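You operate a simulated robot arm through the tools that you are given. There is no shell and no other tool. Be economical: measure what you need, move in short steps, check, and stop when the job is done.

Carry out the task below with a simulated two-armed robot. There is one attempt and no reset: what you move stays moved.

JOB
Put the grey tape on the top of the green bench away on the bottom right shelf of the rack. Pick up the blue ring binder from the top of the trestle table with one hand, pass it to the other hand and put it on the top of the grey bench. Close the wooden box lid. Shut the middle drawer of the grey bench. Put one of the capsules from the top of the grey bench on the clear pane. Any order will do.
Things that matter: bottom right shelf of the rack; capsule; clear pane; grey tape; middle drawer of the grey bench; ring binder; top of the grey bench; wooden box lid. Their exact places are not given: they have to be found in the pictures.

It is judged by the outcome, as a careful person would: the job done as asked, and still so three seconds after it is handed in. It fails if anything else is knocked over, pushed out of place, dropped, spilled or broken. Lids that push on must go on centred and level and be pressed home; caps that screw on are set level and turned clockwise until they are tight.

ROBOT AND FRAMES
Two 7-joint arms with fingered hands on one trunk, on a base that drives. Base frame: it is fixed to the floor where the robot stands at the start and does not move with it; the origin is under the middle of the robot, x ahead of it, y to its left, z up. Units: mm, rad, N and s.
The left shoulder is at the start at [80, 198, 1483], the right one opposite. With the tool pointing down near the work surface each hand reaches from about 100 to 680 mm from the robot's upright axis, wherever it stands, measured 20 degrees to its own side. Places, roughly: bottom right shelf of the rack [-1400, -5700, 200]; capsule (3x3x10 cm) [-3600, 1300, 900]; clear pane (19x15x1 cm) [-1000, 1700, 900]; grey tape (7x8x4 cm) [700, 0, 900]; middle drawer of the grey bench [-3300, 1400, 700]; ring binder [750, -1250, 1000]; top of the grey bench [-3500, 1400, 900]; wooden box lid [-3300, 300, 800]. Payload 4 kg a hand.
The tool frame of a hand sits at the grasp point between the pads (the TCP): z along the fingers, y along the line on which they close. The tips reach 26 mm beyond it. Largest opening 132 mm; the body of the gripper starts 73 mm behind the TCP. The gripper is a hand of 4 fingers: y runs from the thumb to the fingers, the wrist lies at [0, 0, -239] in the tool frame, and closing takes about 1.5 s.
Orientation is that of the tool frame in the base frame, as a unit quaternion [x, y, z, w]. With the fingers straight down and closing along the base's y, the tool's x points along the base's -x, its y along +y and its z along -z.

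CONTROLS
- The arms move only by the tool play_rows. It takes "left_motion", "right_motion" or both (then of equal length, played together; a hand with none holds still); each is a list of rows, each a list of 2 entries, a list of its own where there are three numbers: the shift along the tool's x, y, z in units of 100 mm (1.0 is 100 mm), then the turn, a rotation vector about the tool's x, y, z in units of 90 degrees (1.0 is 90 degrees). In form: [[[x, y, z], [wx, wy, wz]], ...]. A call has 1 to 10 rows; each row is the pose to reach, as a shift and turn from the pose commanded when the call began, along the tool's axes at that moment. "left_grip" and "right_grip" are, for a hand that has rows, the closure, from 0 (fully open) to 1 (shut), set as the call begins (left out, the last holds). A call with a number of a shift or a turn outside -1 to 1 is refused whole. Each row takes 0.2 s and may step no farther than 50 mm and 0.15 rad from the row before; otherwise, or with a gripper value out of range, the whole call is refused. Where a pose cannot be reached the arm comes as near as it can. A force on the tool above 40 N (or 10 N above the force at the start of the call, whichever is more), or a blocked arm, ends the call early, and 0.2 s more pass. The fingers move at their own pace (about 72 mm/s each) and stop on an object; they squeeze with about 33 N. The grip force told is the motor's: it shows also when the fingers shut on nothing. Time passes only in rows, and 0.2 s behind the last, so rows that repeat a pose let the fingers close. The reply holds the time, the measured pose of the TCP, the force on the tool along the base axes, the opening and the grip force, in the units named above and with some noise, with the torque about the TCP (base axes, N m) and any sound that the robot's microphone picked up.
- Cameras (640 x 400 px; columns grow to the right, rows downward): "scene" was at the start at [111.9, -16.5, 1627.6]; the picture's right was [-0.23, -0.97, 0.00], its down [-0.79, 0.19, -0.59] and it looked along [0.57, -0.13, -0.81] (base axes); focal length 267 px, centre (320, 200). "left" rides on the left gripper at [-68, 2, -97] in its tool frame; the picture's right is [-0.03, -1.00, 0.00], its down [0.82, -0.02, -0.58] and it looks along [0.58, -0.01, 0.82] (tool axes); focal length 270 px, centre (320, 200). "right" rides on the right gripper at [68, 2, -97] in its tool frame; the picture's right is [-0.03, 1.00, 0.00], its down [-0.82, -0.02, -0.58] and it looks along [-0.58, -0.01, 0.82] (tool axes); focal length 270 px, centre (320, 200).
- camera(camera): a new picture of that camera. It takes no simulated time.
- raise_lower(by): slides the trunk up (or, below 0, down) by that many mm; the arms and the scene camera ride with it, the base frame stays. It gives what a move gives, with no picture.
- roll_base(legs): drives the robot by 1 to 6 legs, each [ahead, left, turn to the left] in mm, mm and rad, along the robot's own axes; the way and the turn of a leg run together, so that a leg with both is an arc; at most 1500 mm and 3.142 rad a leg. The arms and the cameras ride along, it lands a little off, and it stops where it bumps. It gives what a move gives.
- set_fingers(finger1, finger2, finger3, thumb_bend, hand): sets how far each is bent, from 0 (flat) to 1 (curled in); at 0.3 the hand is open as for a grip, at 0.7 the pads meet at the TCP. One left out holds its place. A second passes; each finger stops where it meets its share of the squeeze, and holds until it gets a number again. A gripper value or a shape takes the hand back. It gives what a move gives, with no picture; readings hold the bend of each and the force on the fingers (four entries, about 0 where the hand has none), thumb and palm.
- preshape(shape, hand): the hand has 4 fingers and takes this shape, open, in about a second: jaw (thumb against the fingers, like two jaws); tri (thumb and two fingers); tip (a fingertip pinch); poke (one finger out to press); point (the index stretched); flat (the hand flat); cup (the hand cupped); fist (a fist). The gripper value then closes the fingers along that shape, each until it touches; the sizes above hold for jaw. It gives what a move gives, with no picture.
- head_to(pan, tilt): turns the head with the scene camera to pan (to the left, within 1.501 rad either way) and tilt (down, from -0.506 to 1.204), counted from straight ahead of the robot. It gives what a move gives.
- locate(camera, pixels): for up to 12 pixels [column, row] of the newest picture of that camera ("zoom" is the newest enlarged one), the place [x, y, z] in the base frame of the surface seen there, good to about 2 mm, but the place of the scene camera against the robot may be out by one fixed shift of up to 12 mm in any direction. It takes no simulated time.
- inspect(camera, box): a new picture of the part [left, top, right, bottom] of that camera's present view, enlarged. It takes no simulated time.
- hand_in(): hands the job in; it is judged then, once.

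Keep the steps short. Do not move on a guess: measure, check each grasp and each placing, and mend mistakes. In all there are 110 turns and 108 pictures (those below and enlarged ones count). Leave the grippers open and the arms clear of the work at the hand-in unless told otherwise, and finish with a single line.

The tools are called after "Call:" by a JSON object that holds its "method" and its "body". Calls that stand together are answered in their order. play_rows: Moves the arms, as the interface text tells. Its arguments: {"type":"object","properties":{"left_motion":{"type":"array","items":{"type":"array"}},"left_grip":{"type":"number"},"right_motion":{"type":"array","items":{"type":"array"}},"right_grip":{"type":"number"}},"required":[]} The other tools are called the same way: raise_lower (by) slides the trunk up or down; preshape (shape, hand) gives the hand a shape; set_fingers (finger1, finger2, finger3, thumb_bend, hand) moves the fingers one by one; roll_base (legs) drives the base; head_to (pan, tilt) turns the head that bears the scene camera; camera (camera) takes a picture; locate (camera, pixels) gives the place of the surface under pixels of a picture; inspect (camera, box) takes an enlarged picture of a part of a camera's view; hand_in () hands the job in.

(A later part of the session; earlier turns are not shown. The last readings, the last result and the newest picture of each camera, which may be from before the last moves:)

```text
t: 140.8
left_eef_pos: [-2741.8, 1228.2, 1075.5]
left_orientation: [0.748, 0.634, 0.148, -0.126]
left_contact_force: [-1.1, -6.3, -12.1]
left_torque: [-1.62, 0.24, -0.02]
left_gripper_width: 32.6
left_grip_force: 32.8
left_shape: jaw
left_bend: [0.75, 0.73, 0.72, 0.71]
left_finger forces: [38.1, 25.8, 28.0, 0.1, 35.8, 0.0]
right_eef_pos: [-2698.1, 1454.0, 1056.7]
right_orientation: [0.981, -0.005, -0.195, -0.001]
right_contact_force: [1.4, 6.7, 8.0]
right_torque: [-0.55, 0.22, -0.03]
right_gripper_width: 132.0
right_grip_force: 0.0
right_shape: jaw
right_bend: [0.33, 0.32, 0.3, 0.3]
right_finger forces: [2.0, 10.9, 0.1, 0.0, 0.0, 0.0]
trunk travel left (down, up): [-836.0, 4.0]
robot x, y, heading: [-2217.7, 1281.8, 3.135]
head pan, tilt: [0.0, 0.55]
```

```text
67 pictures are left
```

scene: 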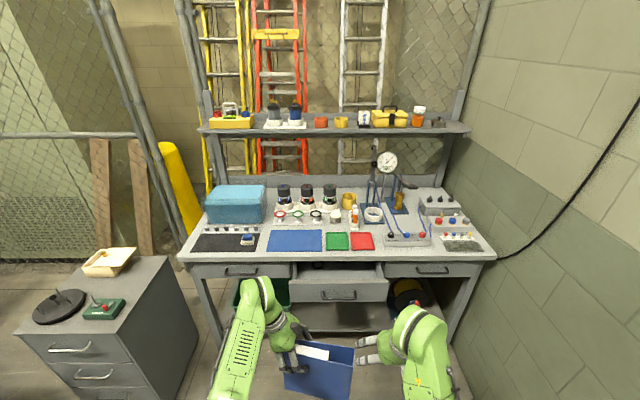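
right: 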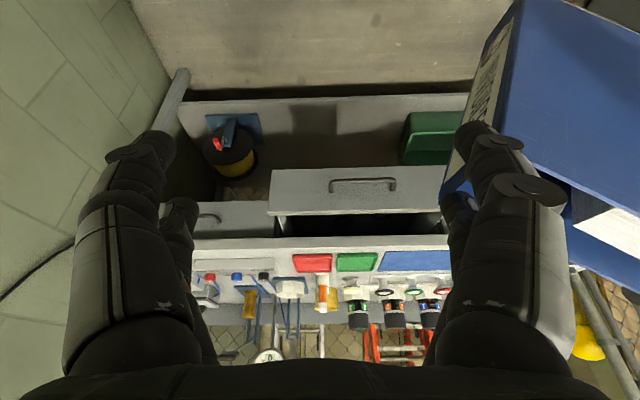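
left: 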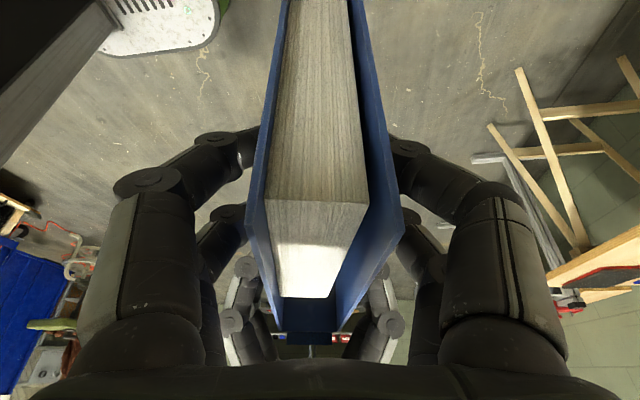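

The rising binder touched my right fingers (light forces). I lower the left slightly and move the right hand 100 mm outwards, then check the hold.

Call:
{"method": "play_rows", "body": {"left_motion": [[[-0.115, 0, 0.277], [0, 0, 0]], [[-0.115, 0, 0.277], [0, 0, 0]], [[-0.115, 0, 0.277], [0, 0, 0]], [[-0.115, 0, 0.277], [0, 0, 0]]], "right_motion": [[[0, 0, 0], [0, 0, 0]], [[0, -0.33, 0], [0, 0, 0]], [[0, -0.66, 0], [0, 0, 0]], [[0, -1, 0], [0, 0, 0]]]}}

Call:
{"method": "camera", "body": {"camera": "scene"}}

Call:
{"method": "camera", "body": {"camera": "left"}}

```text
t: 141.8
left_eef_pos: [-2741.4, 1229.5, 1045.2]
left_orientation: [0.749, 0.633, 0.148, -0.127]
left_contact_force: [0.0, -0.2, -4.9]
left_torque: [-0.15, 0.04, 0.0]
left_gripper_width: 32.7
left_grip_force: 33.3
left_shape: jaw
left_bend: [0.74, 0.73, 0.72, 0.71]
left_finger forces: [32.7, 32.0, 33.3, 0.0, 31.5, 0.1]
right_eef_pos: [-2696.7, 1554.8, 1057.1]
right_orientation: [0.981, -0.004, -0.194, 0.0]
right_contact_force: [-1.3, 0.6, 1.2]
right_torque: [0.0, 0.01, -0.01]
right_gripper_width: 131.9
right_grip_force: 0.1
right_shape: jaw
right_bend: [0.3, 0.3, 0.3, 0.3]
right_finger forces: [0.1, 0.1, 0.1, 0.1, 0.0, 0.1]
trunk travel left (down, up): [-836.0, 4.0]
robot x, y, heading: [-2219.4, 1276.7, 3.133]
head pan, tilt: [0.0, 0.55]
```

```text
66 pictures are left
```

scene: 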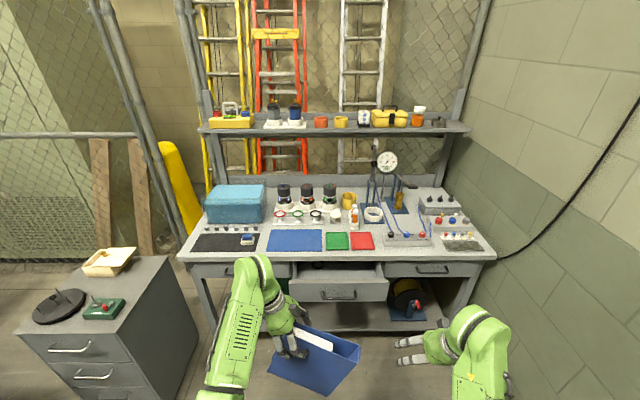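

```text
65 pictures are left
```

left: 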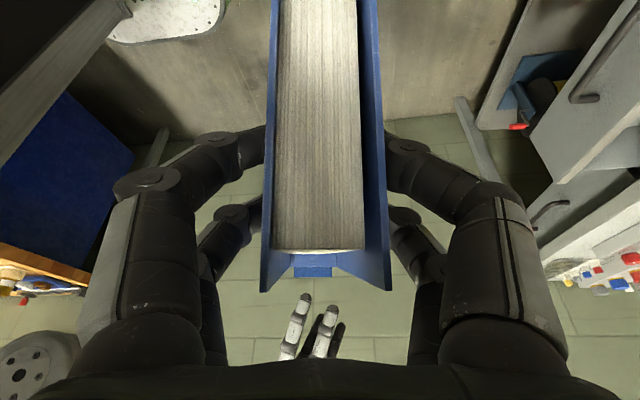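

The binder pivoted a little in the grip. I measure its tilt.

Call:
{"method": "locate", "body": {"camera": "left", "pixels": [[275, 10], [263, 150], [262, 285], [390, 285], [378, 100], [364, 10], [320, 245], [314, 272]]}}

Call:
{"method": "locate", "body": {"camera": "scene", "pixels": [[270, 369], [330, 394], [359, 352], [314, 327], [345, 370], [290, 370]]}}

```text
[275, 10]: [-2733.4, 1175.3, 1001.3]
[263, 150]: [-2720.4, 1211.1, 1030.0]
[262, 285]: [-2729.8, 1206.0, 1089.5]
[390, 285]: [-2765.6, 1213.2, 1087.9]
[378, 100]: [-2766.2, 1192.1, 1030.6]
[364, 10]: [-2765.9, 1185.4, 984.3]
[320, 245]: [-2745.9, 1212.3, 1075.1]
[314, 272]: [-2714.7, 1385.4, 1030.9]
```

```text
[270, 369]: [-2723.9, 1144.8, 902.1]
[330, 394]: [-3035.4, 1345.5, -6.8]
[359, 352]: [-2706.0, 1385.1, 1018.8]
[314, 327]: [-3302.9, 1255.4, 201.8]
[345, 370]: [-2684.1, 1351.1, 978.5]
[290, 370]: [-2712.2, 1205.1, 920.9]
```

The binder is pitched ~18.5° (spine low). I turn the hand by that much about its closing axis to level it.

Call:
{"method": "play_rows", "body": {"left_motion": [[[0, 0, 0], [0, 0.07, 0]], [[0, 0, 0], [0, 0.14, 0]], [[0, 0, 0], [0, 0.206, 0]]]}}

Call:
{"method": "camera", "body": {"camera": "left"}}

Call:
{"method": "camera", "body": {"camera": "scene"}}

```text
t: 142.6
left_eef_pos: [-2743.0, 1228.8, 1047.2]
left_orientation: [0.714, 0.606, 0.267, -0.228]
left_contact_force: [0.6, -0.5, -4.4]
left_torque: [-0.28, 0.03, -0.02]
left_gripper_width: 32.9
left_grip_force: 32.7
left_shape: jaw
left_bend: [0.74, 0.73, 0.72, 0.71]
left_finger forces: [33.0, 31.7, 33.2, 0.0, 31.7, 0.0]
right_eef_pos: [-2697.7, 1552.9, 1057.9]
right_orientation: [0.981, -0.005, -0.195, 0.0]
right_contact_force: [0.6, -0.4, -0.2]
right_torque: [0.03, -0.01, 0.01]
right_gripper_width: 131.9
right_grip_force: 0.1
right_shape: jaw
right_bend: [0.3, 0.3, 0.3, 0.3]
right_finger forces: [0.0, 0.0, 0.1, 0.0, 0.0, 0.0]
trunk travel left (down, up): [-836.0, 4.0]
robot x, y, heading: [-2221.7, 1278.8, 3.134]
head pan, tilt: [0.0, 0.55]
```

```text
64 pictures are left
```

left: 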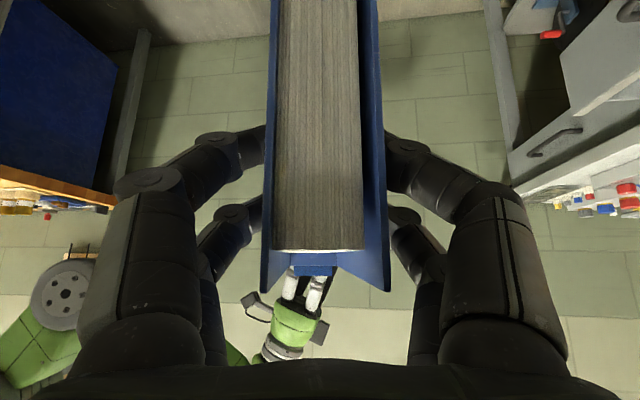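

```text
63 pictures are left
```

scene: 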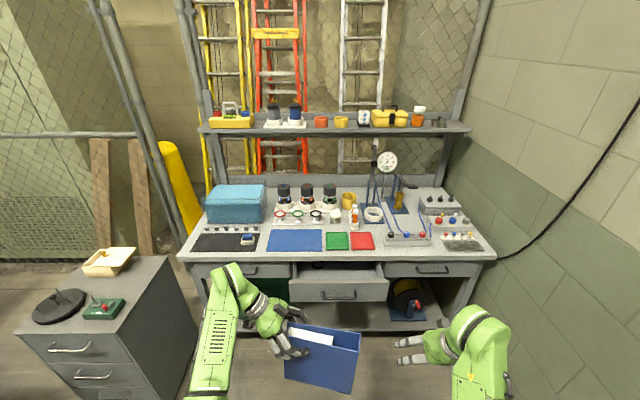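

Call:
{"method": "locate", "body": {"camera": "left", "pixels": [[275, 10], [263, 150], [262, 280], [388, 280], [378, 100], [364, 10]]}}

Call:
{"method": "locate", "body": {"camera": "scene", "pixels": [[288, 376], [350, 388], [356, 350], [320, 365], [344, 360], [300, 345]]}}

```text
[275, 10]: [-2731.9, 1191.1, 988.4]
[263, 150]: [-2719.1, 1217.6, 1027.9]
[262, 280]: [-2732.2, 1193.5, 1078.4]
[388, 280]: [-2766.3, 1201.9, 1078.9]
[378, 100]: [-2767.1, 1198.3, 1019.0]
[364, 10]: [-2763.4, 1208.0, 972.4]
```

```text
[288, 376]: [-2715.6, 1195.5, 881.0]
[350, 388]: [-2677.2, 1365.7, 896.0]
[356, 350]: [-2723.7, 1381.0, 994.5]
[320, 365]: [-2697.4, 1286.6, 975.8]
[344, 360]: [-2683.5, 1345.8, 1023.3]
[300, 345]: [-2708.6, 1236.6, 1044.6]
```

The binder is level now (free edge vertical). I align it parallel to the bench with a 10° yaw and raise it 40 mm for clearance. I will set it on the free blue-sheet area at (-3320,1168) of the bench top.

Call:
{"method": "play_rows", "body": {"left_motion": [[[0.09, 0, -0.1], [0.0365, 0, -0.042]], [[0.18, 0, -0.2], [0.073, 0, -0.0837]], [[0.263, 0, -0.302], [0.073, 0, -0.0837]]]}}

Call:
{"method": "roll_base", "body": {"legs": [[300, 122, 0]]}}

Call:
{"method": "camera", "body": {"camera": "scene"}}

Call:
{"method": "camera", "body": {"camera": "right"}}

```text
t: 143.4
left_eef_pos: [-2742.4, 1228.2, 1085.7]
left_orientation: [0.658, 0.666, 0.247, -0.25]
left_contact_force: [1.2, 0.3, -4.3]
left_torque: [-0.28, 0.03, -0.01]
left_gripper_width: 32.7
left_grip_force: 33.1
left_shape: jaw
left_bend: [0.74, 0.73, 0.72, 0.71]
left_finger forces: [33.1, 31.5, 33.1, 0.0, 31.7, 0.1]
right_eef_pos: [-2696.5, 1553.6, 1056.5]
right_orientation: [0.981, -0.004, -0.195, -0.001]
right_contact_force: [0.4, 0.2, 0.1]
right_torque: [0.0, 0.01, -0.06]
right_gripper_width: 131.9
right_grip_force: 0.0
right_shape: jaw
right_bend: [0.3, 0.3, 0.3, 0.3]
right_finger forces: [0.0, 0.0, 0.0, 0.0, 0.0, 0.1]
trunk travel left (down, up): [-836.0, 4.0]
robot x, y, heading: [-2223.1, 1285.4, 3.13]
head pan, tilt: [0.0, 0.55]
```

```text
t: 145.6
left_eef_pos: [-3042.9, 1109.0, 1087.9]
left_orientation: [0.66, 0.664, 0.246, -0.25]
left_contact_force: [-0.1, 0.0, -4.0]
left_torque: [-0.25, -0.02, 0.05]
left_gripper_width: 32.4
left_grip_force: 33.0
left_shape: jaw
left_bend: [0.74, 0.73, 0.72, 0.71]
left_finger forces: [33.1, 31.5, 32.9, 0.0, 31.7, 0.0]
right_eef_pos: [-2999.2, 1434.5, 1057.6]
right_orientation: [0.981, -0.003, -0.195, 0.001]
right_contact_force: [-1.0, -0.1, 0.1]
right_torque: [0.01, 0.02, 0.01]
right_gripper_width: 131.8
right_grip_force: 0.1
right_shape: jaw
right_bend: [0.3, 0.3, 0.3, 0.3]
right_finger forces: [0.0, 0.0, 0.1, 0.1, 0.1, 0.0]
trunk travel left (down, up): [-836.0, 4.0]
robot x, y, heading: [-2527.2, 1161.9, 3.134]
head pan, tilt: [0.0, 0.55]
```

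```text
62 pictures are left
```

scene: 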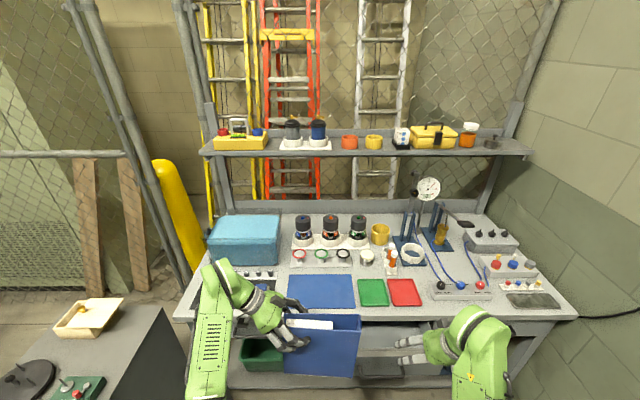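

```text
61 pictures are left
```

right: 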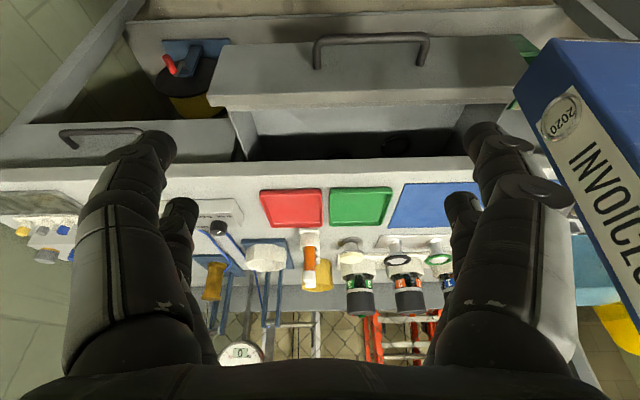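

Call:
{"method": "locate", "body": {"camera": "right", "pixels": [[395, 225], [415, 186], [440, 228], [470, 190], [380, 165], [360, 245], [300, 215], [308, 245], [312, 290], [360, 270], [358, 305], [375, 55]]}}

Call:
{"method": "locate", "body": {"camera": "scene", "pixels": [[288, 300], [354, 304], [291, 276], [352, 277], [300, 313], [305, 350], [350, 350], [310, 332], [320, 295]]}}

```text
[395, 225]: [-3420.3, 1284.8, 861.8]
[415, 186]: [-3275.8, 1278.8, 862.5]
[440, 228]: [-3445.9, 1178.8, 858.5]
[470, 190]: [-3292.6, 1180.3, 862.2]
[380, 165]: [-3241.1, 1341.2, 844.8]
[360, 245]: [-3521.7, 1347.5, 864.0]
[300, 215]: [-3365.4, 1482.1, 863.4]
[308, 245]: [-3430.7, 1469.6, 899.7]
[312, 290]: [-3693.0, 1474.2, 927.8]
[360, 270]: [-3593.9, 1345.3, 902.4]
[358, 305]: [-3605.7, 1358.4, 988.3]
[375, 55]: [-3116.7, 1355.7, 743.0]
```

```text
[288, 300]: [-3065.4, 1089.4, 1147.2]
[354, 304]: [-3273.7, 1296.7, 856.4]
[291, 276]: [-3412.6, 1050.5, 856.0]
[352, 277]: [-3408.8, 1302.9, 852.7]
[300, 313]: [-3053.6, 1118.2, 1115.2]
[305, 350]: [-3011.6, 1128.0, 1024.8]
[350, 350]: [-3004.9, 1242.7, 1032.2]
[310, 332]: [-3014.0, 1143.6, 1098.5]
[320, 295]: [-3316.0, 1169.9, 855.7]
```

Mat top is z 862 by the hand camera, x -3276…-3420. I drive 287 mm ahead in two steps so that the binder is over it.

Call:
{"method": "roll_base", "body": {"legs": [[287, 0, 0]]}}

Call:
{"method": "camera", "body": {"camera": "scene"}}

```text
t: 147.6
left_eef_pos: [-3330.8, 1110.8, 1088.3]
left_orientation: [0.659, 0.666, 0.245, -0.251]
left_contact_force: [0.0, -0.3, -4.4]
left_torque: [-0.27, 0.04, 0.01]
left_gripper_width: 32.8
left_grip_force: 33.0
left_shape: jaw
left_bend: [0.74, 0.73, 0.72, 0.71]
left_finger forces: [33.1, 31.5, 33.0, 0.0, 31.8, 0.1]
right_eef_pos: [-3287.6, 1435.4, 1059.1]
right_orientation: [0.981, -0.003, -0.196, -0.001]
right_contact_force: [0.6, -0.5, -0.7]
right_torque: [-0.01, 0.02, -0.02]
right_gripper_width: 131.7
right_grip_force: 0.0
right_shape: jaw
right_bend: [0.3, 0.3, 0.3, 0.3]
right_finger forces: [0.1, 0.0, 0.0, 0.0, 0.1, 0.0]
trunk travel left (down, up): [-836.0, 4.0]
robot x, y, heading: [-2813.3, 1164.8, 3.135]
head pan, tilt: [0.0, 0.55]
```

```text
60 pictures are left
```

scene: 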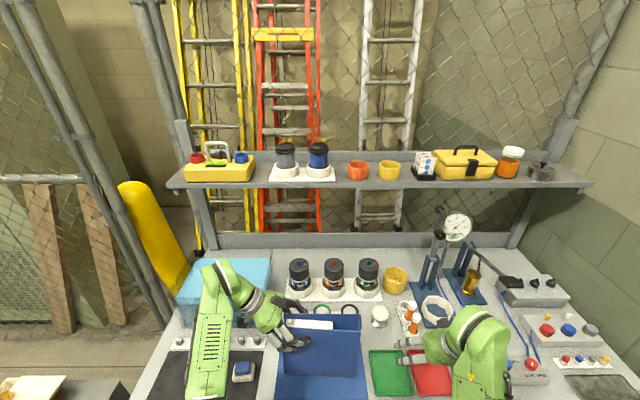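

Over the mat. I lower 44 mm with the arm (expected bottom ~7 mm above).

Call:
{"method": "play_rows", "body": {"left_motion": [[[-0.1, 0, 0.11], [0, 0, 0]], [[-0.2, 0, 0.22], [0, 0, 0]], [[-0.289, 0, 0.333], [0, 0, 0]]]}}

Call:
{"method": "camera", "body": {"camera": "right"}}

Call:
{"method": "inspect", "body": {"camera": "scene", "box": [240, 290, 400, 400]}}

```text
t: 148.4
left_eef_pos: [-3326.2, 1108.6, 1067.0]
left_orientation: [0.659, 0.666, 0.247, -0.249]
left_contact_force: [0.3, -0.7, -4.7]
left_torque: [-0.27, 0.0, 0.02]
left_gripper_width: 32.9
left_grip_force: 32.8
left_shape: jaw
left_bend: [0.74, 0.73, 0.72, 0.71]
left_finger forces: [33.1, 31.4, 33.0, 0.0, 31.7, 0.0]
left hand out of reach, approached as far as the arm can: row 2, 3
right_eef_pos: [-3290.8, 1435.1, 1057.3]
right_orientation: [0.981, -0.002, -0.194, 0.0]
right_contact_force: [0.1, 1.2, 0.3]
right_torque: [0.01, -0.03, -0.01]
right_gripper_width: 132.0
right_grip_force: 0.1
right_shape: jaw
right_bend: [0.3, 0.3, 0.3, 0.3]
right_finger forces: [0.1, 0.0, 0.1, 0.1, 0.0, 0.0]
trunk travel left (down, up): [-836.0, 4.0]
robot x, y, heading: [-2809.9, 1163.5, 3.133]
head pan, tilt: [0.0, 0.55]
```

```text
59 pictures are left
```

right: 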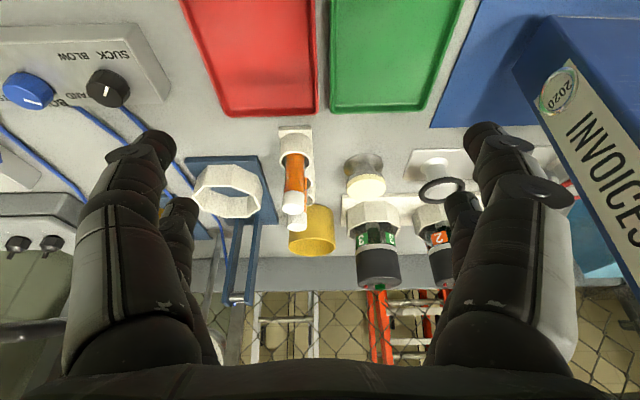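

```text
3.64 times, centred on (320, 345) of scene
```

zoom: 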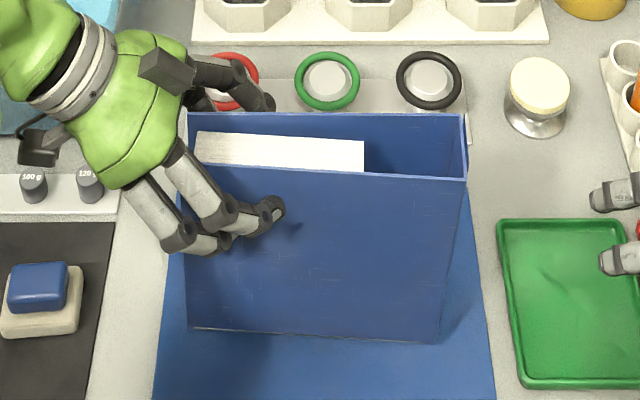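

The arm's reach ends there, so I lower with the trunk instead: 24 mm, then check.

Call:
{"method": "raise_lower", "body": {"by": -24}}

Call:
{"method": "inspect", "body": {"camera": "scene", "box": [240, 290, 400, 400]}}

```text
t: 149.1
left_eef_pos: [-3326.8, 1107.9, 1045.0]
left_orientation: [0.658, 0.666, 0.246, -0.251]
left_contact_force: [-0.3, -3.1, -0.3]
left_torque: [-0.13, 0.03, 0.0]
left_gripper_width: 32.8
left_grip_force: 32.8
left_shape: jaw
left_bend: [0.74, 0.73, 0.72, 0.71]
left_finger forces: [33.3, 32.1, 33.0, 0.0, 31.7, 0.0]
right_eef_pos: [-3289.3, 1433.5, 1035.1]
right_orientation: [0.981, -0.003, -0.194, -0.002]
right_contact_force: [0.3, 0.2, -0.3]
right_torque: [-0.03, 0.01, -0.02]
right_gripper_width: 131.8
right_grip_force: 0.1
right_shape: jaw
right_bend: [0.3, 0.3, 0.3, 0.3]
right_finger forces: [0.0, 0.0, 0.1, 0.0, 0.0, 0.1]
trunk travel left (down, up): [-812.0, 28.0]
robot x, y, heading: [-2815.2, 1163.9, 3.138]
head pan, tilt: [0.0, 0.55]
```

```text
3.64 times, centred on (320, 345) of scene
```

zoom: 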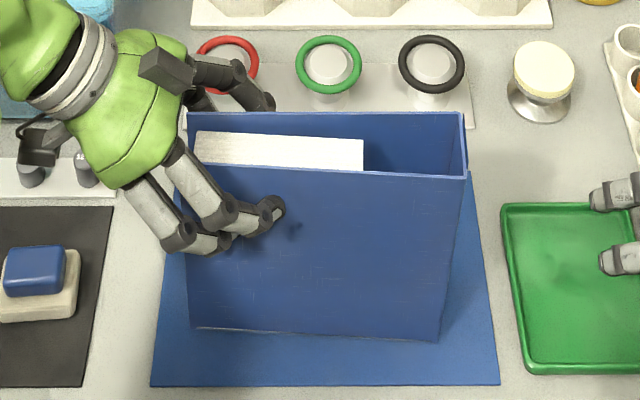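

The weight has come off the hand – it's touching. I check the bottom corners' heights for level.

Call:
{"method": "locate", "body": {"camera": "zoom", "pixels": [[195, 324], [435, 337], [315, 330], [200, 345], [440, 358], [190, 170], [460, 178]]}}

```text
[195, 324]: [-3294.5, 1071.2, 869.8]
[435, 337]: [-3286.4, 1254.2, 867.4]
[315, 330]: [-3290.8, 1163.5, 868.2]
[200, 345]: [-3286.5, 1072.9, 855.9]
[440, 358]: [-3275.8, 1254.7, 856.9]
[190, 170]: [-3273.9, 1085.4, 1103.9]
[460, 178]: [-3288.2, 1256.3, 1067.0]
```

Level to within ~2 mm. I press down 2 mm and open the left hand.

Call:
{"method": "raise_lower", "body": {"by": -3}}

Call:
{"method": "play_rows", "body": {"left_motion": [[[0, 0, 0], [0, 0, 0]], [[0, 0, 0], [0, 0, 0]], [[0, 0, 0], [0, 0, 0]], [[0, 0, 0], [0, 0, 0]], [[0, 0, 0], [0, 0, 0]], [[0, 0, 0], [0, 0, 0]], [[0, 0, 0], [0, 0, 0]]], "left_grip": 0}}

Call:
{"method": "inspect", "body": {"camera": "scene", "box": [240, 290, 400, 400]}}

```text
t: 149.6
left_eef_pos: [-3326.2, 1107.4, 1040.6]
left_orientation: [0.659, 0.666, 0.246, -0.25]
left_contact_force: [1.2, -6.6, 5.0]
left_torque: [0.03, 0.04, -0.02]
left_gripper_width: 32.8
left_grip_force: 32.9
left_shape: jaw
left_bend: [0.74, 0.73, 0.72, 0.71]
left_finger forces: [33.4, 33.3, 34.1, 0.1, 31.3, 0.1]
right_eef_pos: [-3288.8, 1434.0, 1031.9]
right_orientation: [0.981, -0.002, -0.194, -0.001]
right_contact_force: [0.1, 0.2, 0.4]
right_torque: [-0.01, 0.02, -0.01]
right_gripper_width: 131.8
right_grip_force: 0.0
right_shape: jaw
right_bend: [0.3, 0.3, 0.3, 0.3]
right_finger forces: [0.0, 0.0, 0.0, 0.0, 0.0, 0.0]
trunk travel left (down, up): [-809.0, 31.0]
robot x, y, heading: [-2815.1, 1165.0, 3.137]
head pan, tilt: [0.0, 0.55]
```

```text
t: 151.2
left_eef_pos: [-3324.8, 1108.8, 1040.2]
left_orientation: [0.659, 0.666, 0.246, -0.25]
left_contact_force: [0.3, 0.7, -0.8]
left_torque: [0.0, -0.05, -0.02]
left_gripper_width: 131.8
left_grip_force: 0.0
left_shape: jaw
left_bend: [0.3, 0.3, 0.3, 0.3]
left_finger forces: [0.1, 0.1, 0.0, 0.0, 0.0, 0.0]
right_eef_pos: [-3290.0, 1435.0, 1030.4]
right_orientation: [0.981, -0.002, -0.194, 0.0]
right_contact_force: [0.3, 0.1, -0.2]
right_torque: [-0.03, -0.02, 0.02]
right_gripper_width: 132.0
right_grip_force: 0.1
right_shape: jaw
right_bend: [0.3, 0.3, 0.3, 0.3]
right_finger forces: [0.1, 0.1, 0.0, 0.0, 0.0, 0.0]
trunk travel left (down, up): [-809.0, 31.0]
robot x, y, heading: [-2812.4, 1162.1, 3.137]
head pan, tilt: [0.0, 0.55]
```

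```text
3.64 times, centred on (320, 345) of scene
```

zoom: 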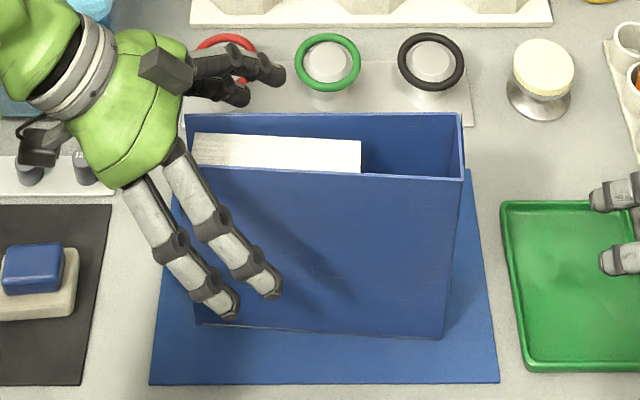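

The binder stands by itself. I withdraw the left hand along its axis, then back off with the base.

Call:
{"method": "play_rows", "body": {"left_motion": [[[0, 0, -0.3], [0, 0, 0]], [[0, 0, -0.65], [0, 0, 0]], [[0, 0, -1], [0, 0, 0]]]}}

Call:
{"method": "camera", "body": {"camera": "scene"}}

```text
t: 152.0
left_eef_pos: [-3322.9, 1042.1, 1113.6]
left_orientation: [0.657, 0.667, 0.249, -0.248]
left_contact_force: [0.6, -0.1, -0.9]
left_torque: [0.02, 0.01, 0.03]
left_gripper_width: 132.1
left_grip_force: 0.0
left_shape: jaw
left_bend: [0.3, 0.3, 0.3, 0.3]
left_finger forces: [0.0, 0.1, 0.1, 0.1, 0.0, 0.0]
right_eef_pos: [-3290.6, 1434.3, 1030.6]
right_orientation: [0.981, -0.003, -0.195, -0.001]
right_contact_force: [0.3, 0.0, -1.0]
right_torque: [0.02, -0.03, 0.02]
right_gripper_width: 132.1
right_grip_force: 0.2
right_shape: jaw
right_bend: [0.3, 0.3, 0.3, 0.3]
right_finger forces: [0.0, 0.0, 0.1, 0.0, 0.0, 0.0]
trunk travel left (down, up): [-809.0, 31.0]
robot x, y, heading: [-2811.6, 1163.0, 3.137]
head pan, tilt: [0.0, 0.55]
```

```text
55 pictures are left
```

scene: 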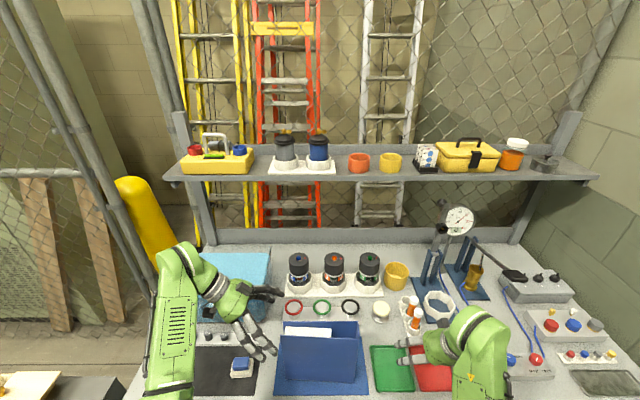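

The binder stands on the bench. Now I identify the capsules: I measure the numbered jars and the orange tubes.

Call:
{"method": "inspect", "body": {"camera": "scene", "box": [270, 245, 450, 350]}}

Call:
{"method": "locate", "body": {"camera": "scene", "pixels": [[359, 262], [379, 262], [369, 255], [410, 318], [419, 318], [414, 325], [414, 308], [409, 296], [405, 301], [413, 301], [398, 310], [415, 333]]}}

```text
3.56 times, centred on (360, 298) of scene
```

zoom: 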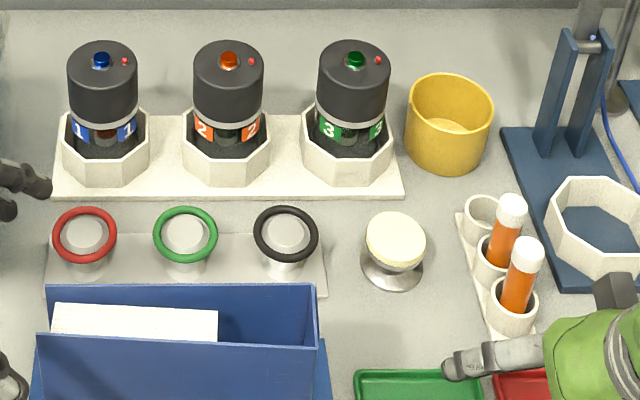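

```text
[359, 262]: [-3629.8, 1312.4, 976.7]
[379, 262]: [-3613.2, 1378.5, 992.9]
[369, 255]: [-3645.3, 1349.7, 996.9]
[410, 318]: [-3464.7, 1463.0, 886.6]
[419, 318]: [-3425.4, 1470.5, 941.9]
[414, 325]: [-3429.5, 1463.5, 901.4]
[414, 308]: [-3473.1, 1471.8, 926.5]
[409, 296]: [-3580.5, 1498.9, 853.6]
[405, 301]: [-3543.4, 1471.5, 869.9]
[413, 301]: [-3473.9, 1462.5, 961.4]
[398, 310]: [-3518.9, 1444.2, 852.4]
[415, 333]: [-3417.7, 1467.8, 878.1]
```

The orange tubes with white caps are ≈28 mm thick and 100 mm tall, matching 3×3×10 cm; the jars are 7 cm wide. So the tubes are the capsules. First I shut the middle drawer to clear the way: back off, point the right hand forward with fingers closed, and lower.

Call:
{"method": "roll_base", "body": {"legs": [[-350, 0, 0]]}}

Call:
{"method": "play_rows", "body": {"right_motion": [[[0, 0, 0], [0, -0.09, 0]], [[0, 0, 0], [0, -0.18, 0]], [[0, 0, 0], [0, -0.27, 0]], [[0, 0, 0], [0, -0.36, 0]], [[0, 0, 0], [0, -0.45, 0]], [[0, 0, 0], [0, -0.54, 0]], [[0, 0, 0], [0, -0.63, 0]], [[0, 0, 0], [0, -0.72, 0]]], "right_grip": 1}}

Call:
{"method": "raise_lower", "body": {"by": -290}}

Call:
{"method": "camera", "body": {"camera": "right"}}

Call:
{"method": "camera", "body": {"camera": "scene"}}

```text
t: 154.3
left_eef_pos: [-2973.9, 1041.9, 1114.5]
left_orientation: [0.659, 0.665, 0.247, -0.248]
left_contact_force: [-0.1, -0.3, -0.2]
left_torque: [-0.02, -0.01, -0.01]
left_gripper_width: 132.0
left_grip_force: 0.0
left_shape: jaw
left_bend: [0.3, 0.3, 0.3, 0.3]
left_finger forces: [0.1, 0.1, 0.0, 0.0, 0.0, 0.0]
right_eef_pos: [-2937.4, 1435.2, 1030.6]
right_orientation: [0.981, -0.004, -0.193, -0.001]
right_contact_force: [-0.8, -0.6, -0.1]
right_torque: [-0.01, 0.0, 0.03]
right_gripper_width: 131.9
right_grip_force: 0.0
right_shape: jaw
right_bend: [0.3, 0.3, 0.3, 0.3]
right_finger forces: [0.0, 0.0, 0.0, 0.1, 0.0, 0.0]
trunk travel left (down, up): [-809.0, 31.0]
robot x, y, heading: [-2459.6, 1160.5, 3.133]
head pan, tilt: [0.0, 0.55]
```

```text
t: 156.3
left_eef_pos: [-2970.7, 1039.9, 1117.2]
left_orientation: [0.659, 0.665, 0.246, -0.25]
left_contact_force: [0.0, -0.2, 0.2]
left_torque: [-0.02, 0.02, 0.0]
left_gripper_width: 132.0
left_grip_force: 0.1
left_shape: jaw
left_bend: [0.3, 0.3, 0.3, 0.3]
left_finger forces: [0.1, 0.0, 0.0, 0.1, 0.0, 0.0]
right_eef_pos: [-2913.7, 1385.0, 1003.6]
right_orientation: [0.723, -0.001, -0.691, -0.01]
right_contact_force: [0.3, 0.2, -0.6]
right_torque: [0.02, 0.01, -0.01]
right_gripper_width: 0.2
right_grip_force: 33.1
right_shape: jaw
right_bend: [0.62, 0.63, 0.63, 0.7]
right_finger forces: [0.0, 0.0, 0.0, 0.1, 0.0, 0.1]
right hand out of reach, approached as far as the arm can: row 4, 5, 6, 7, 8
trunk travel left (down, up): [-809.0, 31.0]
robot x, y, heading: [-2457.7, 1158.6, 3.135]
head pan, tilt: [0.0, 0.55]
stopped in row 8 (right hand): the arm was blocked; the commanded pose is now the measured one
```

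```text
t: 157.8
left_eef_pos: [-3013.0, 1039.4, 1005.4]
left_orientation: [0.655, 0.67, 0.259, -0.236]
left_contact_force: [0.1, 0.3, -0.5]
left_torque: [-0.02, 0.07, 0.05]
left_gripper_width: 131.8
left_grip_force: 0.1
left_shape: jaw
left_bend: [0.3, 0.3, 0.3, 0.3]
left_finger forces: [0.0, 0.1, 0.0, 0.1, 0.0, 0.0]
right_eef_pos: [-2871.1, 1364.6, 838.0]
right_orientation: [0.794, 0.001, -0.607, 0.008]
right_contact_force: [3.1, 0.3, -6.3]
right_torque: [0.02, 0.52, 0.0]
right_gripper_width: 0.3
right_grip_force: 32.4
right_shape: jaw
right_bend: [0.62, 0.63, 0.63, 0.7]
right_finger forces: [0.0, 0.1, 0.0, 0.1, 0.1, 0.0]
trunk travel left (down, up): [-715.0, 125.0]
robot x, y, heading: [-2462.0, 1162.6, 3.135]
head pan, tilt: [0.0, 0.55]
stopped: the arm was blocked; the commanded pose is now the measured one
```

```text
53 pictures are left
```

right: 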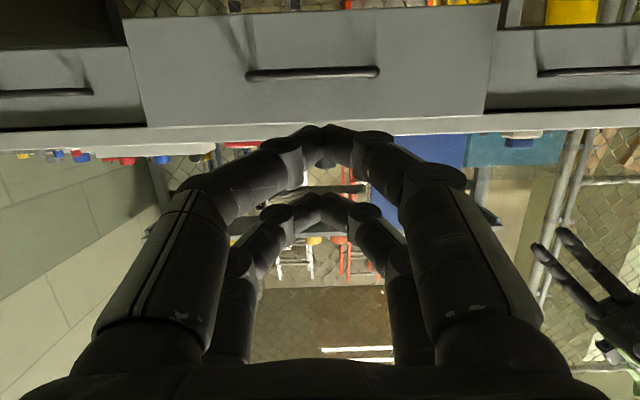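

```text
52 pictures are left
```

scene: 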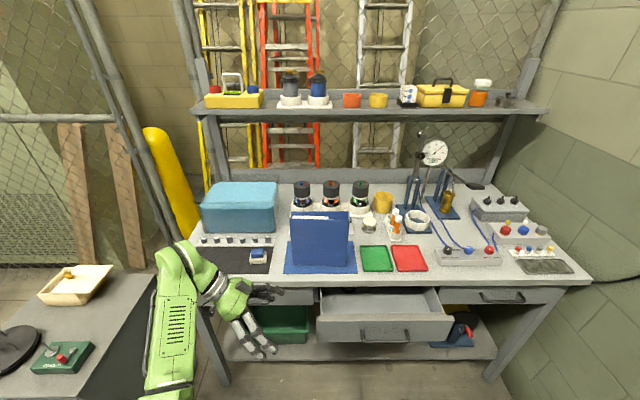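

The arm was blocked because the wrist came too close to my own body. I back off 200 mm and extend the right hand forward 95 mm, then try lowering again.

Call:
{"method": "roll_base", "body": {"legs": [[-250, 0, 0]]}}

Call:
{"method": "play_rows", "body": {"right_motion": [[[-0.09, 0, 0.32], [0, 0, 0]], [[-0.17, 0, 0.64], [0, 0, 0]], [[-0.26, 0, 0.96], [0, 0, 0]]]}}

Call:
{"method": "play_rows", "body": {"right_motion": [[[-0.09, 0, 0.32], [0, 0, 0]], [[-0.17, 0, 0.64], [0, 0, 0]], [[-0.26, 0, 0.96], [0, 0, 0]]]}}

Call:
{"method": "raise_lower", "body": {"by": -100}}

```text
t: 159.6
left_eef_pos: [-2745.3, 1036.7, 1012.9]
left_orientation: [0.656, 0.668, 0.255, -0.241]
left_contact_force: [-0.1, -0.1, 0.4]
left_torque: [0.01, 0.03, 0.03]
left_gripper_width: 132.0
left_grip_force: 0.2
left_shape: jaw
left_bend: [0.3, 0.3, 0.3, 0.3]
left_finger forces: [0.0, 0.0, 0.0, 0.0, 0.0, 0.0]
right_eef_pos: [-2604.3, 1361.5, 841.0]
right_orientation: [0.793, 0.001, -0.609, 0.008]
right_contact_force: [-1.3, -0.2, 0.1]
right_torque: [0.03, -0.04, 0.02]
right_gripper_width: 0.0
right_grip_force: 33.2
right_shape: jaw
right_bend: [0.62, 0.63, 0.63, 0.7]
right_finger forces: [0.1, 0.1, 0.0, 0.0, 0.1, 0.0]
trunk travel left (down, up): [-715.0, 125.0]
robot x, y, heading: [-2210.4, 1155.5, 3.131]
head pan, tilt: [0.0, 0.55]
```

```text
t: 160.5
left_eef_pos: [-2723.9, 1022.5, 1024.2]
left_orientation: [0.657, 0.663, 0.252, -0.255]
left_contact_force: [0.1, -0.7, -0.4]
left_torque: [0.04, -0.04, -0.09]
left_gripper_width: 131.8
left_grip_force: 0.1
left_shape: jaw
left_bend: [0.3, 0.3, 0.3, 0.3]
left_finger forces: [0.1, 0.0, 0.0, 0.0, 0.0, 0.1]
right_eef_pos: [-2586.5, 1343.6, 778.4]
right_orientation: [0.845, 0.003, -0.535, 0.004]
right_contact_force: [0.1, -0.9, -0.8]
right_torque: [0.03, 0.11, 0.0]
right_gripper_width: 0.0
right_grip_force: 33.3
right_shape: jaw
right_bend: [0.62, 0.63, 0.63, 0.7]
right_finger forces: [0.1, 0.1, 0.0, 0.0, 0.0, 0.1]
trunk travel left (down, up): [-715.0, 125.0]
robot x, y, heading: [-2213.4, 1155.4, 3.136]
head pan, tilt: [0.0, 0.55]
stopped in row 3 (right hand): the arm was blocked; the commanded pose is now the measured one
```

```text
t: 161.3
left_eef_pos: [-2713.9, 1021.1, 1026.9]
left_orientation: [0.659, 0.661, 0.25, -0.258]
left_contact_force: [-1.2, 0.1, -0.6]
left_torque: [0.01, -0.05, -0.08]
left_gripper_width: 131.8
left_grip_force: 0.1
left_shape: jaw
left_bend: [0.3, 0.3, 0.3, 0.3]
left_finger forces: [0.0, 0.0, 0.0, 0.0, 0.0, 0.0]
right_eef_pos: [-2544.6, 1341.4, 699.7]
right_orientation: [0.891, 0.0, -0.453, 0.004]
right_contact_force: [1.0, -0.1, -0.6]
right_torque: [0.0, 0.02, -0.01]
right_gripper_width: 0.0
right_grip_force: 32.5
right_shape: jaw
right_bend: [0.62, 0.63, 0.63, 0.7]
right_finger forces: [0.0, 0.1, 0.0, 0.0, 0.0, 0.1]
trunk travel left (down, up): [-715.0, 125.0]
robot x, y, heading: [-2210.8, 1156.5, 3.131]
head pan, tilt: [0.0, 0.55]
stopped in row 3 (right hand): the arm was blocked; the commanded pose is now the measured one
```

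```text
t: 162.1
left_eef_pos: [-2750.1, 1025.1, 978.4]
left_orientation: [0.654, 0.667, 0.261, -0.244]
left_contact_force: [0.5, 0.8, -0.7]
left_torque: [0.03, 0.05, 0.09]
left_gripper_width: 131.9
left_grip_force: 0.0
left_shape: jaw
left_bend: [0.3, 0.3, 0.3, 0.3]
left_finger forces: [0.0, 0.0, 0.0, 0.1, 0.0, 0.0]
right_eef_pos: [-2480.9, 1344.4, 633.2]
right_orientation: [0.927, -0.003, -0.375, 0.006]
right_contact_force: [2.6, -1.7, -1.9]
right_torque: [-0.02, 0.23, -0.06]
right_gripper_width: 0.1
right_grip_force: 32.7
right_shape: jaw
right_bend: [0.62, 0.63, 0.63, 0.7]
right_finger forces: [0.0, 0.0, 0.0, 0.0, 0.0, 0.1]
trunk travel left (down, up): [-685.0, 155.0]
robot x, y, heading: [-2214.1, 1158.9, 3.133]
head pan, tilt: [0.0, 0.55]
stopped: the arm was blocked; the commanded pose is now the measured one
```

The right arm moves oddly. I look down at my own arms before doing more.

Call:
{"method": "head_to", "body": {"pan": 0, "tilt": 1.15}}

Call:
{"method": "camera", "body": {"camera": "scene"}}

Call:
{"method": "camera", "body": {"camera": "left"}}

```text
t: 163.1
left_eef_pos: [-2719.0, 1042.5, 992.5]
left_orientation: [0.66, 0.665, 0.245, -0.25]
left_contact_force: [0.0, -0.1, 0.7]
left_torque: [-0.05, 0.03, 0.05]
left_gripper_width: 131.8
left_grip_force: 0.0
left_shape: jaw
left_bend: [0.3, 0.3, 0.3, 0.3]
left_finger forces: [0.1, 0.0, 0.0, 0.0, 0.0, 0.0]
right_eef_pos: [-2452.1, 1353.7, 630.8]
right_orientation: [0.924, -0.006, -0.383, 0.015]
right_contact_force: [0.0, 0.5, 0.6]
right_torque: [0.04, 0.03, 0.01]
right_gripper_width: 0.3
right_grip_force: 33.0
right_shape: jaw
right_bend: [0.62, 0.63, 0.63, 0.7]
right_finger forces: [0.0, 0.1, 0.0, 0.0, 0.0, 0.1]
trunk travel left (down, up): [-685.0, 155.0]
robot x, y, heading: [-2210.9, 1157.4, 3.135]
head pan, tilt: [0.0, 1.15]
```

```text
51 pictures are left
```

scene: 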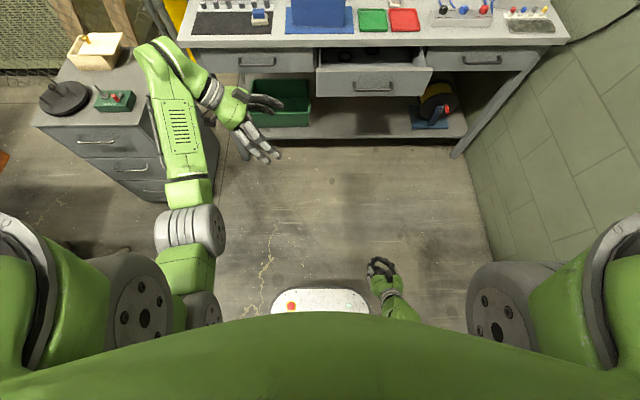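

```text
50 pictures are left
```

left: 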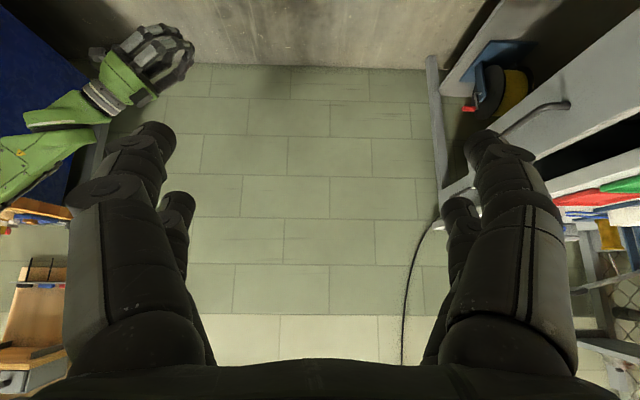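

The right arm has folded low and close to the base. I move it up and ahead in the 45° direction and see whether it follows.

Call:
{"method": "play_rows", "body": {"right_motion": [[[-0.33, 0, 0], [0, 0, 0]], [[-0.66, 0, 0], [0, 0, 0]], [[-1, 0, 0], [0, 0, 0]]]}}

Call:
{"method": "play_rows", "body": {"right_motion": [[[-0.2, 0, 0.2], [0, 0, 0]], [[-0.4, 0, 0.4], [0, 0, 0]], [[-0.6, 0, 0.6], [0, 0, 0]], [[-0.8, 0, 0.8], [0, 0, 0]]]}}

```text
t: 163.8
left_eef_pos: [-2724.2, 1039.2, 990.3]
left_orientation: [0.659, 0.666, 0.247, -0.249]
left_contact_force: [-0.1, -0.4, 0.5]
left_torque: [0.01, 0.01, 0.0]
left_gripper_width: 132.0
left_grip_force: 0.1
left_shape: jaw
left_bend: [0.3, 0.3, 0.3, 0.3]
left_finger forces: [0.0, 0.1, 0.2, 0.0, 0.0, 0.0]
right_eef_pos: [-2522.6, 1344.8, 698.7]
right_orientation: [0.925, -0.005, -0.379, 0.012]
right_contact_force: [0.7, 0.2, 0.0]
right_torque: [-0.01, -0.04, -0.03]
right_gripper_width: 0.0
right_grip_force: 32.7
right_shape: jaw
right_bend: [0.62, 0.63, 0.63, 0.7]
right_finger forces: [0.0, 0.1, 0.0, 0.0, 0.0, 0.1]
right hand out of reach, approached as far as the arm can: row 2, 3
trunk travel left (down, up): [-685.0, 155.0]
robot x, y, heading: [-2207.4, 1159.7, 3.136]
head pan, tilt: [0.0, 1.15]
```

```text
t: 164.8
left_eef_pos: [-2724.9, 1039.9, 990.2]
left_orientation: [0.66, 0.665, 0.248, -0.248]
left_contact_force: [-0.4, 0.6, -0.4]
left_torque: [0.0, 0.01, 0.0]
left_gripper_width: 131.9
left_grip_force: 0.2
left_shape: jaw
left_bend: [0.3, 0.3, 0.3, 0.3]
left_finger forces: [0.0, 0.0, 0.1, 0.0, 0.1, 0.1]
right_eef_pos: [-2637.9, 1342.0, 695.2]
right_orientation: [0.925, -0.006, -0.38, 0.011]
right_contact_force: [-1.9, -0.4, 0.1]
right_torque: [0.0, -0.13, 0.02]
right_gripper_width: 0.0
right_grip_force: 33.2
right_shape: jaw
right_bend: [0.62, 0.63, 0.63, 0.7]
right_finger forces: [0.0, 0.0, 0.0, 0.0, 0.1, 0.0]
right hand out of reach, approached as far as the arm can: row 1, 2, 3, 4
trunk travel left (down, up): [-685.0, 155.0]
robot x, y, heading: [-2209.9, 1159.2, 3.139]
head pan, tilt: [0.0, 1.15]
```

It follows now: TCP (-2638,1342,695), pitched 45°. I measure the drawer front.

Call:
{"method": "locate", "body": {"camera": "scene", "pixels": [[320, 74], [430, 74], [322, 94], [424, 94], [373, 72], [373, 80], [373, 93], [373, 87]]}}

Call:
{"method": "camera", "body": {"camera": "right"}}

```text
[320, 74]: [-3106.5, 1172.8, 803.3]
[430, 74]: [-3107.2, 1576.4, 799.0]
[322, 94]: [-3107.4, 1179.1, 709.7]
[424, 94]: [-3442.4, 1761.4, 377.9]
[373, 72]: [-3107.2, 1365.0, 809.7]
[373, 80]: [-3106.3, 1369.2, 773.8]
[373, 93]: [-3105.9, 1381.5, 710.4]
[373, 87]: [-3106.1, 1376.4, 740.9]
```

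```text
49 pictures are left
```

right: 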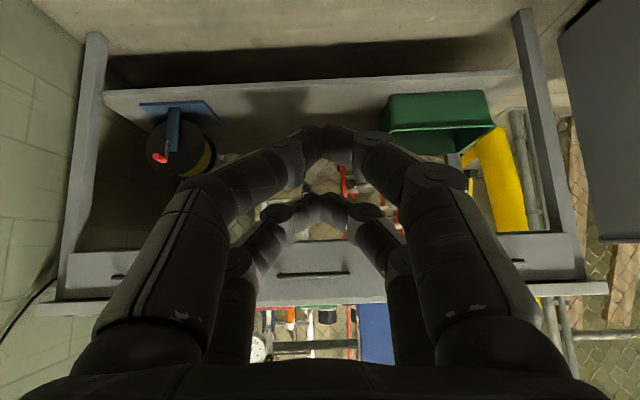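

The drawer front is at x≈-3107, y 1173–1577, z 708–812. I'll push above the handle at z≈785. First I tuck the left hand away, raise the trunk 90 mm, and drive up close.

Call:
{"method": "play_rows", "body": {"left_motion": [[[-0.25, 0.25, -0.22], [0, 0, 0]], [[-0.5, 0.5, -0.44], [0, 0, 0]], [[-0.7, 0.75, -0.6], [0, 0, 0]], [[-0.7, 1.0, -0.6], [0, 0, 0]]]}}

Call:
{"method": "raise_lower", "body": {"by": 90}}

Call:
{"method": "roll_base", "body": {"legs": [[395, -33, 0]]}}

Call:
{"method": "head_to", "body": {"pan": 0, "tilt": 0.95}}

Call:
{"method": "camera", "body": {"camera": "scene"}}

```text
t: 165.8
left_eef_pos: [-2645.0, 961.4, 965.5]
left_orientation: [0.66, 0.665, 0.246, -0.25]
left_contact_force: [0.2, -0.2, -0.1]
left_torque: [0.0, 0.01, 0.02]
left_gripper_width: 131.9
left_grip_force: 0.1
left_shape: jaw
left_bend: [0.3, 0.3, 0.3, 0.3]
left_finger forces: [0.0, 0.0, 0.0, 0.0, 0.0, 0.0]
left hand out of reach, approached as far as the arm can: row 3, 4
right_eef_pos: [-2637.2, 1341.8, 696.3]
right_orientation: [0.925, -0.006, -0.38, 0.01]
right_contact_force: [-0.3, -0.3, 0.2]
right_torque: [-0.01, 0.01, -0.01]
right_gripper_width: 0.0
right_grip_force: 33.2
right_shape: jaw
right_bend: [0.62, 0.63, 0.63, 0.7]
right_finger forces: [0.1, 0.1, 0.0, 0.0, 0.0, 0.0]
trunk travel left (down, up): [-685.0, 155.0]
robot x, y, heading: [-2209.4, 1154.0, 3.135]
head pan, tilt: [0.0, 1.15]
```

```text
t: 167.1
left_eef_pos: [-2646.1, 961.9, 1055.5]
left_orientation: [0.659, 0.665, 0.245, -0.249]
left_contact_force: [0.2, -0.5, -0.3]
left_torque: [-0.02, 0.01, -0.04]
left_gripper_width: 132.0
left_grip_force: 0.0
left_shape: jaw
left_bend: [0.3, 0.3, 0.3, 0.3]
left_finger forces: [0.1, 0.0, 0.0, 0.0, 0.1, 0.0]
right_eef_pos: [-2636.2, 1342.3, 784.9]
right_orientation: [0.925, -0.007, -0.381, 0.01]
right_contact_force: [0.5, 0.0, 0.0]
right_torque: [0.02, 0.02, -0.01]
right_gripper_width: 0.0
right_grip_force: 32.9
right_shape: jaw
right_bend: [0.62, 0.63, 0.63, 0.7]
right_finger forces: [0.0, 0.0, 0.1, 0.0, 0.0, 0.0]
trunk travel left (down, up): [-775.0, 65.0]
robot x, y, heading: [-2213.7, 1159.5, 3.129]
head pan, tilt: [0.0, 1.15]
```

```text
t: 169.6
left_eef_pos: [-3036.9, 996.2, 1058.1]
left_orientation: [0.658, 0.666, 0.245, -0.251]
left_contact_force: [-0.2, 1.4, 0.3]
left_torque: [-0.03, -0.02, 0.01]
left_gripper_width: 131.8
left_grip_force: 0.0
left_shape: jaw
left_bend: [0.3, 0.3, 0.3, 0.3]
left_finger forces: [0.0, 0.0, 0.0, 0.0, 0.0, 0.1]
right_eef_pos: [-3029.5, 1376.4, 786.4]
right_orientation: [0.924, -0.006, -0.382, 0.01]
right_contact_force: [0.7, 0.7, 0.5]
right_torque: [-0.03, 0.01, -0.04]
right_gripper_width: 0.0
right_grip_force: 33.0
right_shape: jaw
right_bend: [0.62, 0.63, 0.63, 0.7]
right_finger forces: [0.0, 0.0, 0.0, 0.0, 0.0, 0.0]
trunk travel left (down, up): [-775.0, 65.0]
robot x, y, heading: [-2606.2, 1197.4, 3.137]
head pan, tilt: [0.0, 1.15]
```

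```text
t: 170.3
left_eef_pos: [-3039.4, 995.4, 1055.7]
left_orientation: [0.658, 0.666, 0.246, -0.251]
left_contact_force: [-0.2, -0.6, 0.6]
left_torque: [-0.01, -0.01, 0.01]
left_gripper_width: 132.1
left_grip_force: 0.1
left_shape: jaw
left_bend: [0.3, 0.3, 0.3, 0.3]
left_finger forces: [0.1, 0.0, 0.0, 0.0, 0.0, 0.0]
right_eef_pos: [-3030.4, 1376.8, 786.5]
right_orientation: [0.925, -0.005, -0.38, 0.012]
right_contact_force: [0.0, -0.2, 0.2]
right_torque: [0.01, 0.0, -0.01]
right_gripper_width: 0.0
right_grip_force: 32.7
right_shape: jaw
right_bend: [0.62, 0.63, 0.63, 0.7]
right_finger forces: [0.1, 0.1, 0.0, 0.1, 0.0, 0.0]
trunk travel left (down, up): [-775.0, 65.0]
robot x, y, heading: [-2604.7, 1193.9, 3.136]
head pan, tilt: [0.0, 0.949]
```

```text
48 pictures are left
```

scene: 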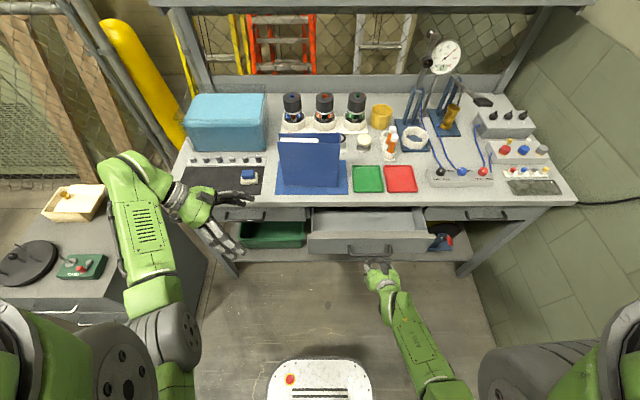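

I push straight ahead 100 mm with the arm (about 40 mm free, then contact).

Call:
{"method": "play_rows", "body": {"right_motion": [[[-0.178, 0, 0.176], [0, 0, 0]], [[-0.356, 0, 0.352], [0, 0, 0]], [[-0.534, 0, 0.528], [0, 0, 0]], [[-0.711, 0, 0.703], [0, 0, 0]]]}}

Call:
{"method": "play_rows", "body": {"right_motion": [[[-0.142, 0, 0.141], [0, 0, 0]], [[-0.284, 0, 0.282], [0, 0, 0]], [[-0.426, 0, 0.423], [0, 0, 0]], [[-0.568, 0, 0.562], [0, 0, 0]]]}}

Call:
{"method": "camera", "body": {"camera": "scene"}}

```text
t: 171.3
left_eef_pos: [-3040.9, 996.3, 1054.8]
left_orientation: [0.658, 0.667, 0.246, -0.25]
left_contact_force: [-0.2, 1.1, 0.6]
left_torque: [-0.01, 0.02, 0.0]
left_gripper_width: 132.0
left_grip_force: 0.1
left_shape: jaw
left_bend: [0.3, 0.3, 0.3, 0.3]
left_finger forces: [0.0, 0.0, 0.1, 0.0, 0.1, 0.0]
right_eef_pos: [-3131.6, 1373.1, 783.2]
right_orientation: [0.925, -0.007, -0.38, 0.006]
right_contact_force: [0.3, -0.2, 0.0]
right_torque: [-0.01, 0.03, -0.01]
right_gripper_width: 0.0
right_grip_force: 33.4
right_shape: jaw
right_bend: [0.62, 0.64, 0.64, 0.7]
right_finger forces: [0.0, 0.1, 0.1, 0.0, 0.0, 0.1]
right hand out of reach, approached as far as the arm can: row 4
trunk travel left (down, up): [-775.0, 65.0]
robot x, y, heading: [-2607.1, 1191.8, 3.142]
head pan, tilt: [0.0, 0.949]
```

```text
t: 172.3
left_eef_pos: [-3039.7, 996.6, 1054.7]
left_orientation: [0.659, 0.666, 0.246, -0.249]
left_contact_force: [0.0, -0.1, -0.7]
left_torque: [-0.02, 0.02, 0.01]
left_gripper_width: 131.9
left_grip_force: 0.0
left_shape: jaw
left_bend: [0.3, 0.3, 0.3, 0.3]
left_finger forces: [0.0, 0.0, 0.0, 0.0, 0.0, 0.0]
right_eef_pos: [-3210.8, 1362.4, 784.7]
right_orientation: [0.924, -0.007, -0.382, 0.005]
right_contact_force: [0.3, -1.0, -0.8]
right_torque: [-0.04, 0.03, -0.01]
right_gripper_width: 0.0
right_grip_force: 33.1
right_shape: jaw
right_bend: [0.62, 0.64, 0.64, 0.7]
right_finger forces: [0.0, 0.0, 0.0, 0.1, 0.1, 0.0]
right hand out of reach, approached as far as the arm can: row 1, 2, 3, 4
trunk travel left (down, up): [-775.0, 65.0]
robot x, y, heading: [-2605.1, 1194.1, 3.14]
head pan, tilt: [0.0, 0.949]
```

```text
47 pictures are left
```

scene: 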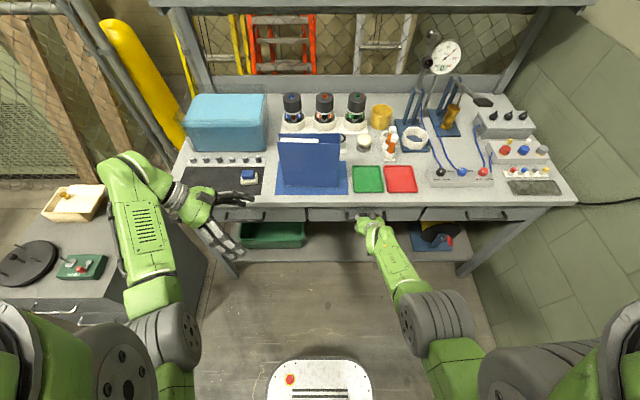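

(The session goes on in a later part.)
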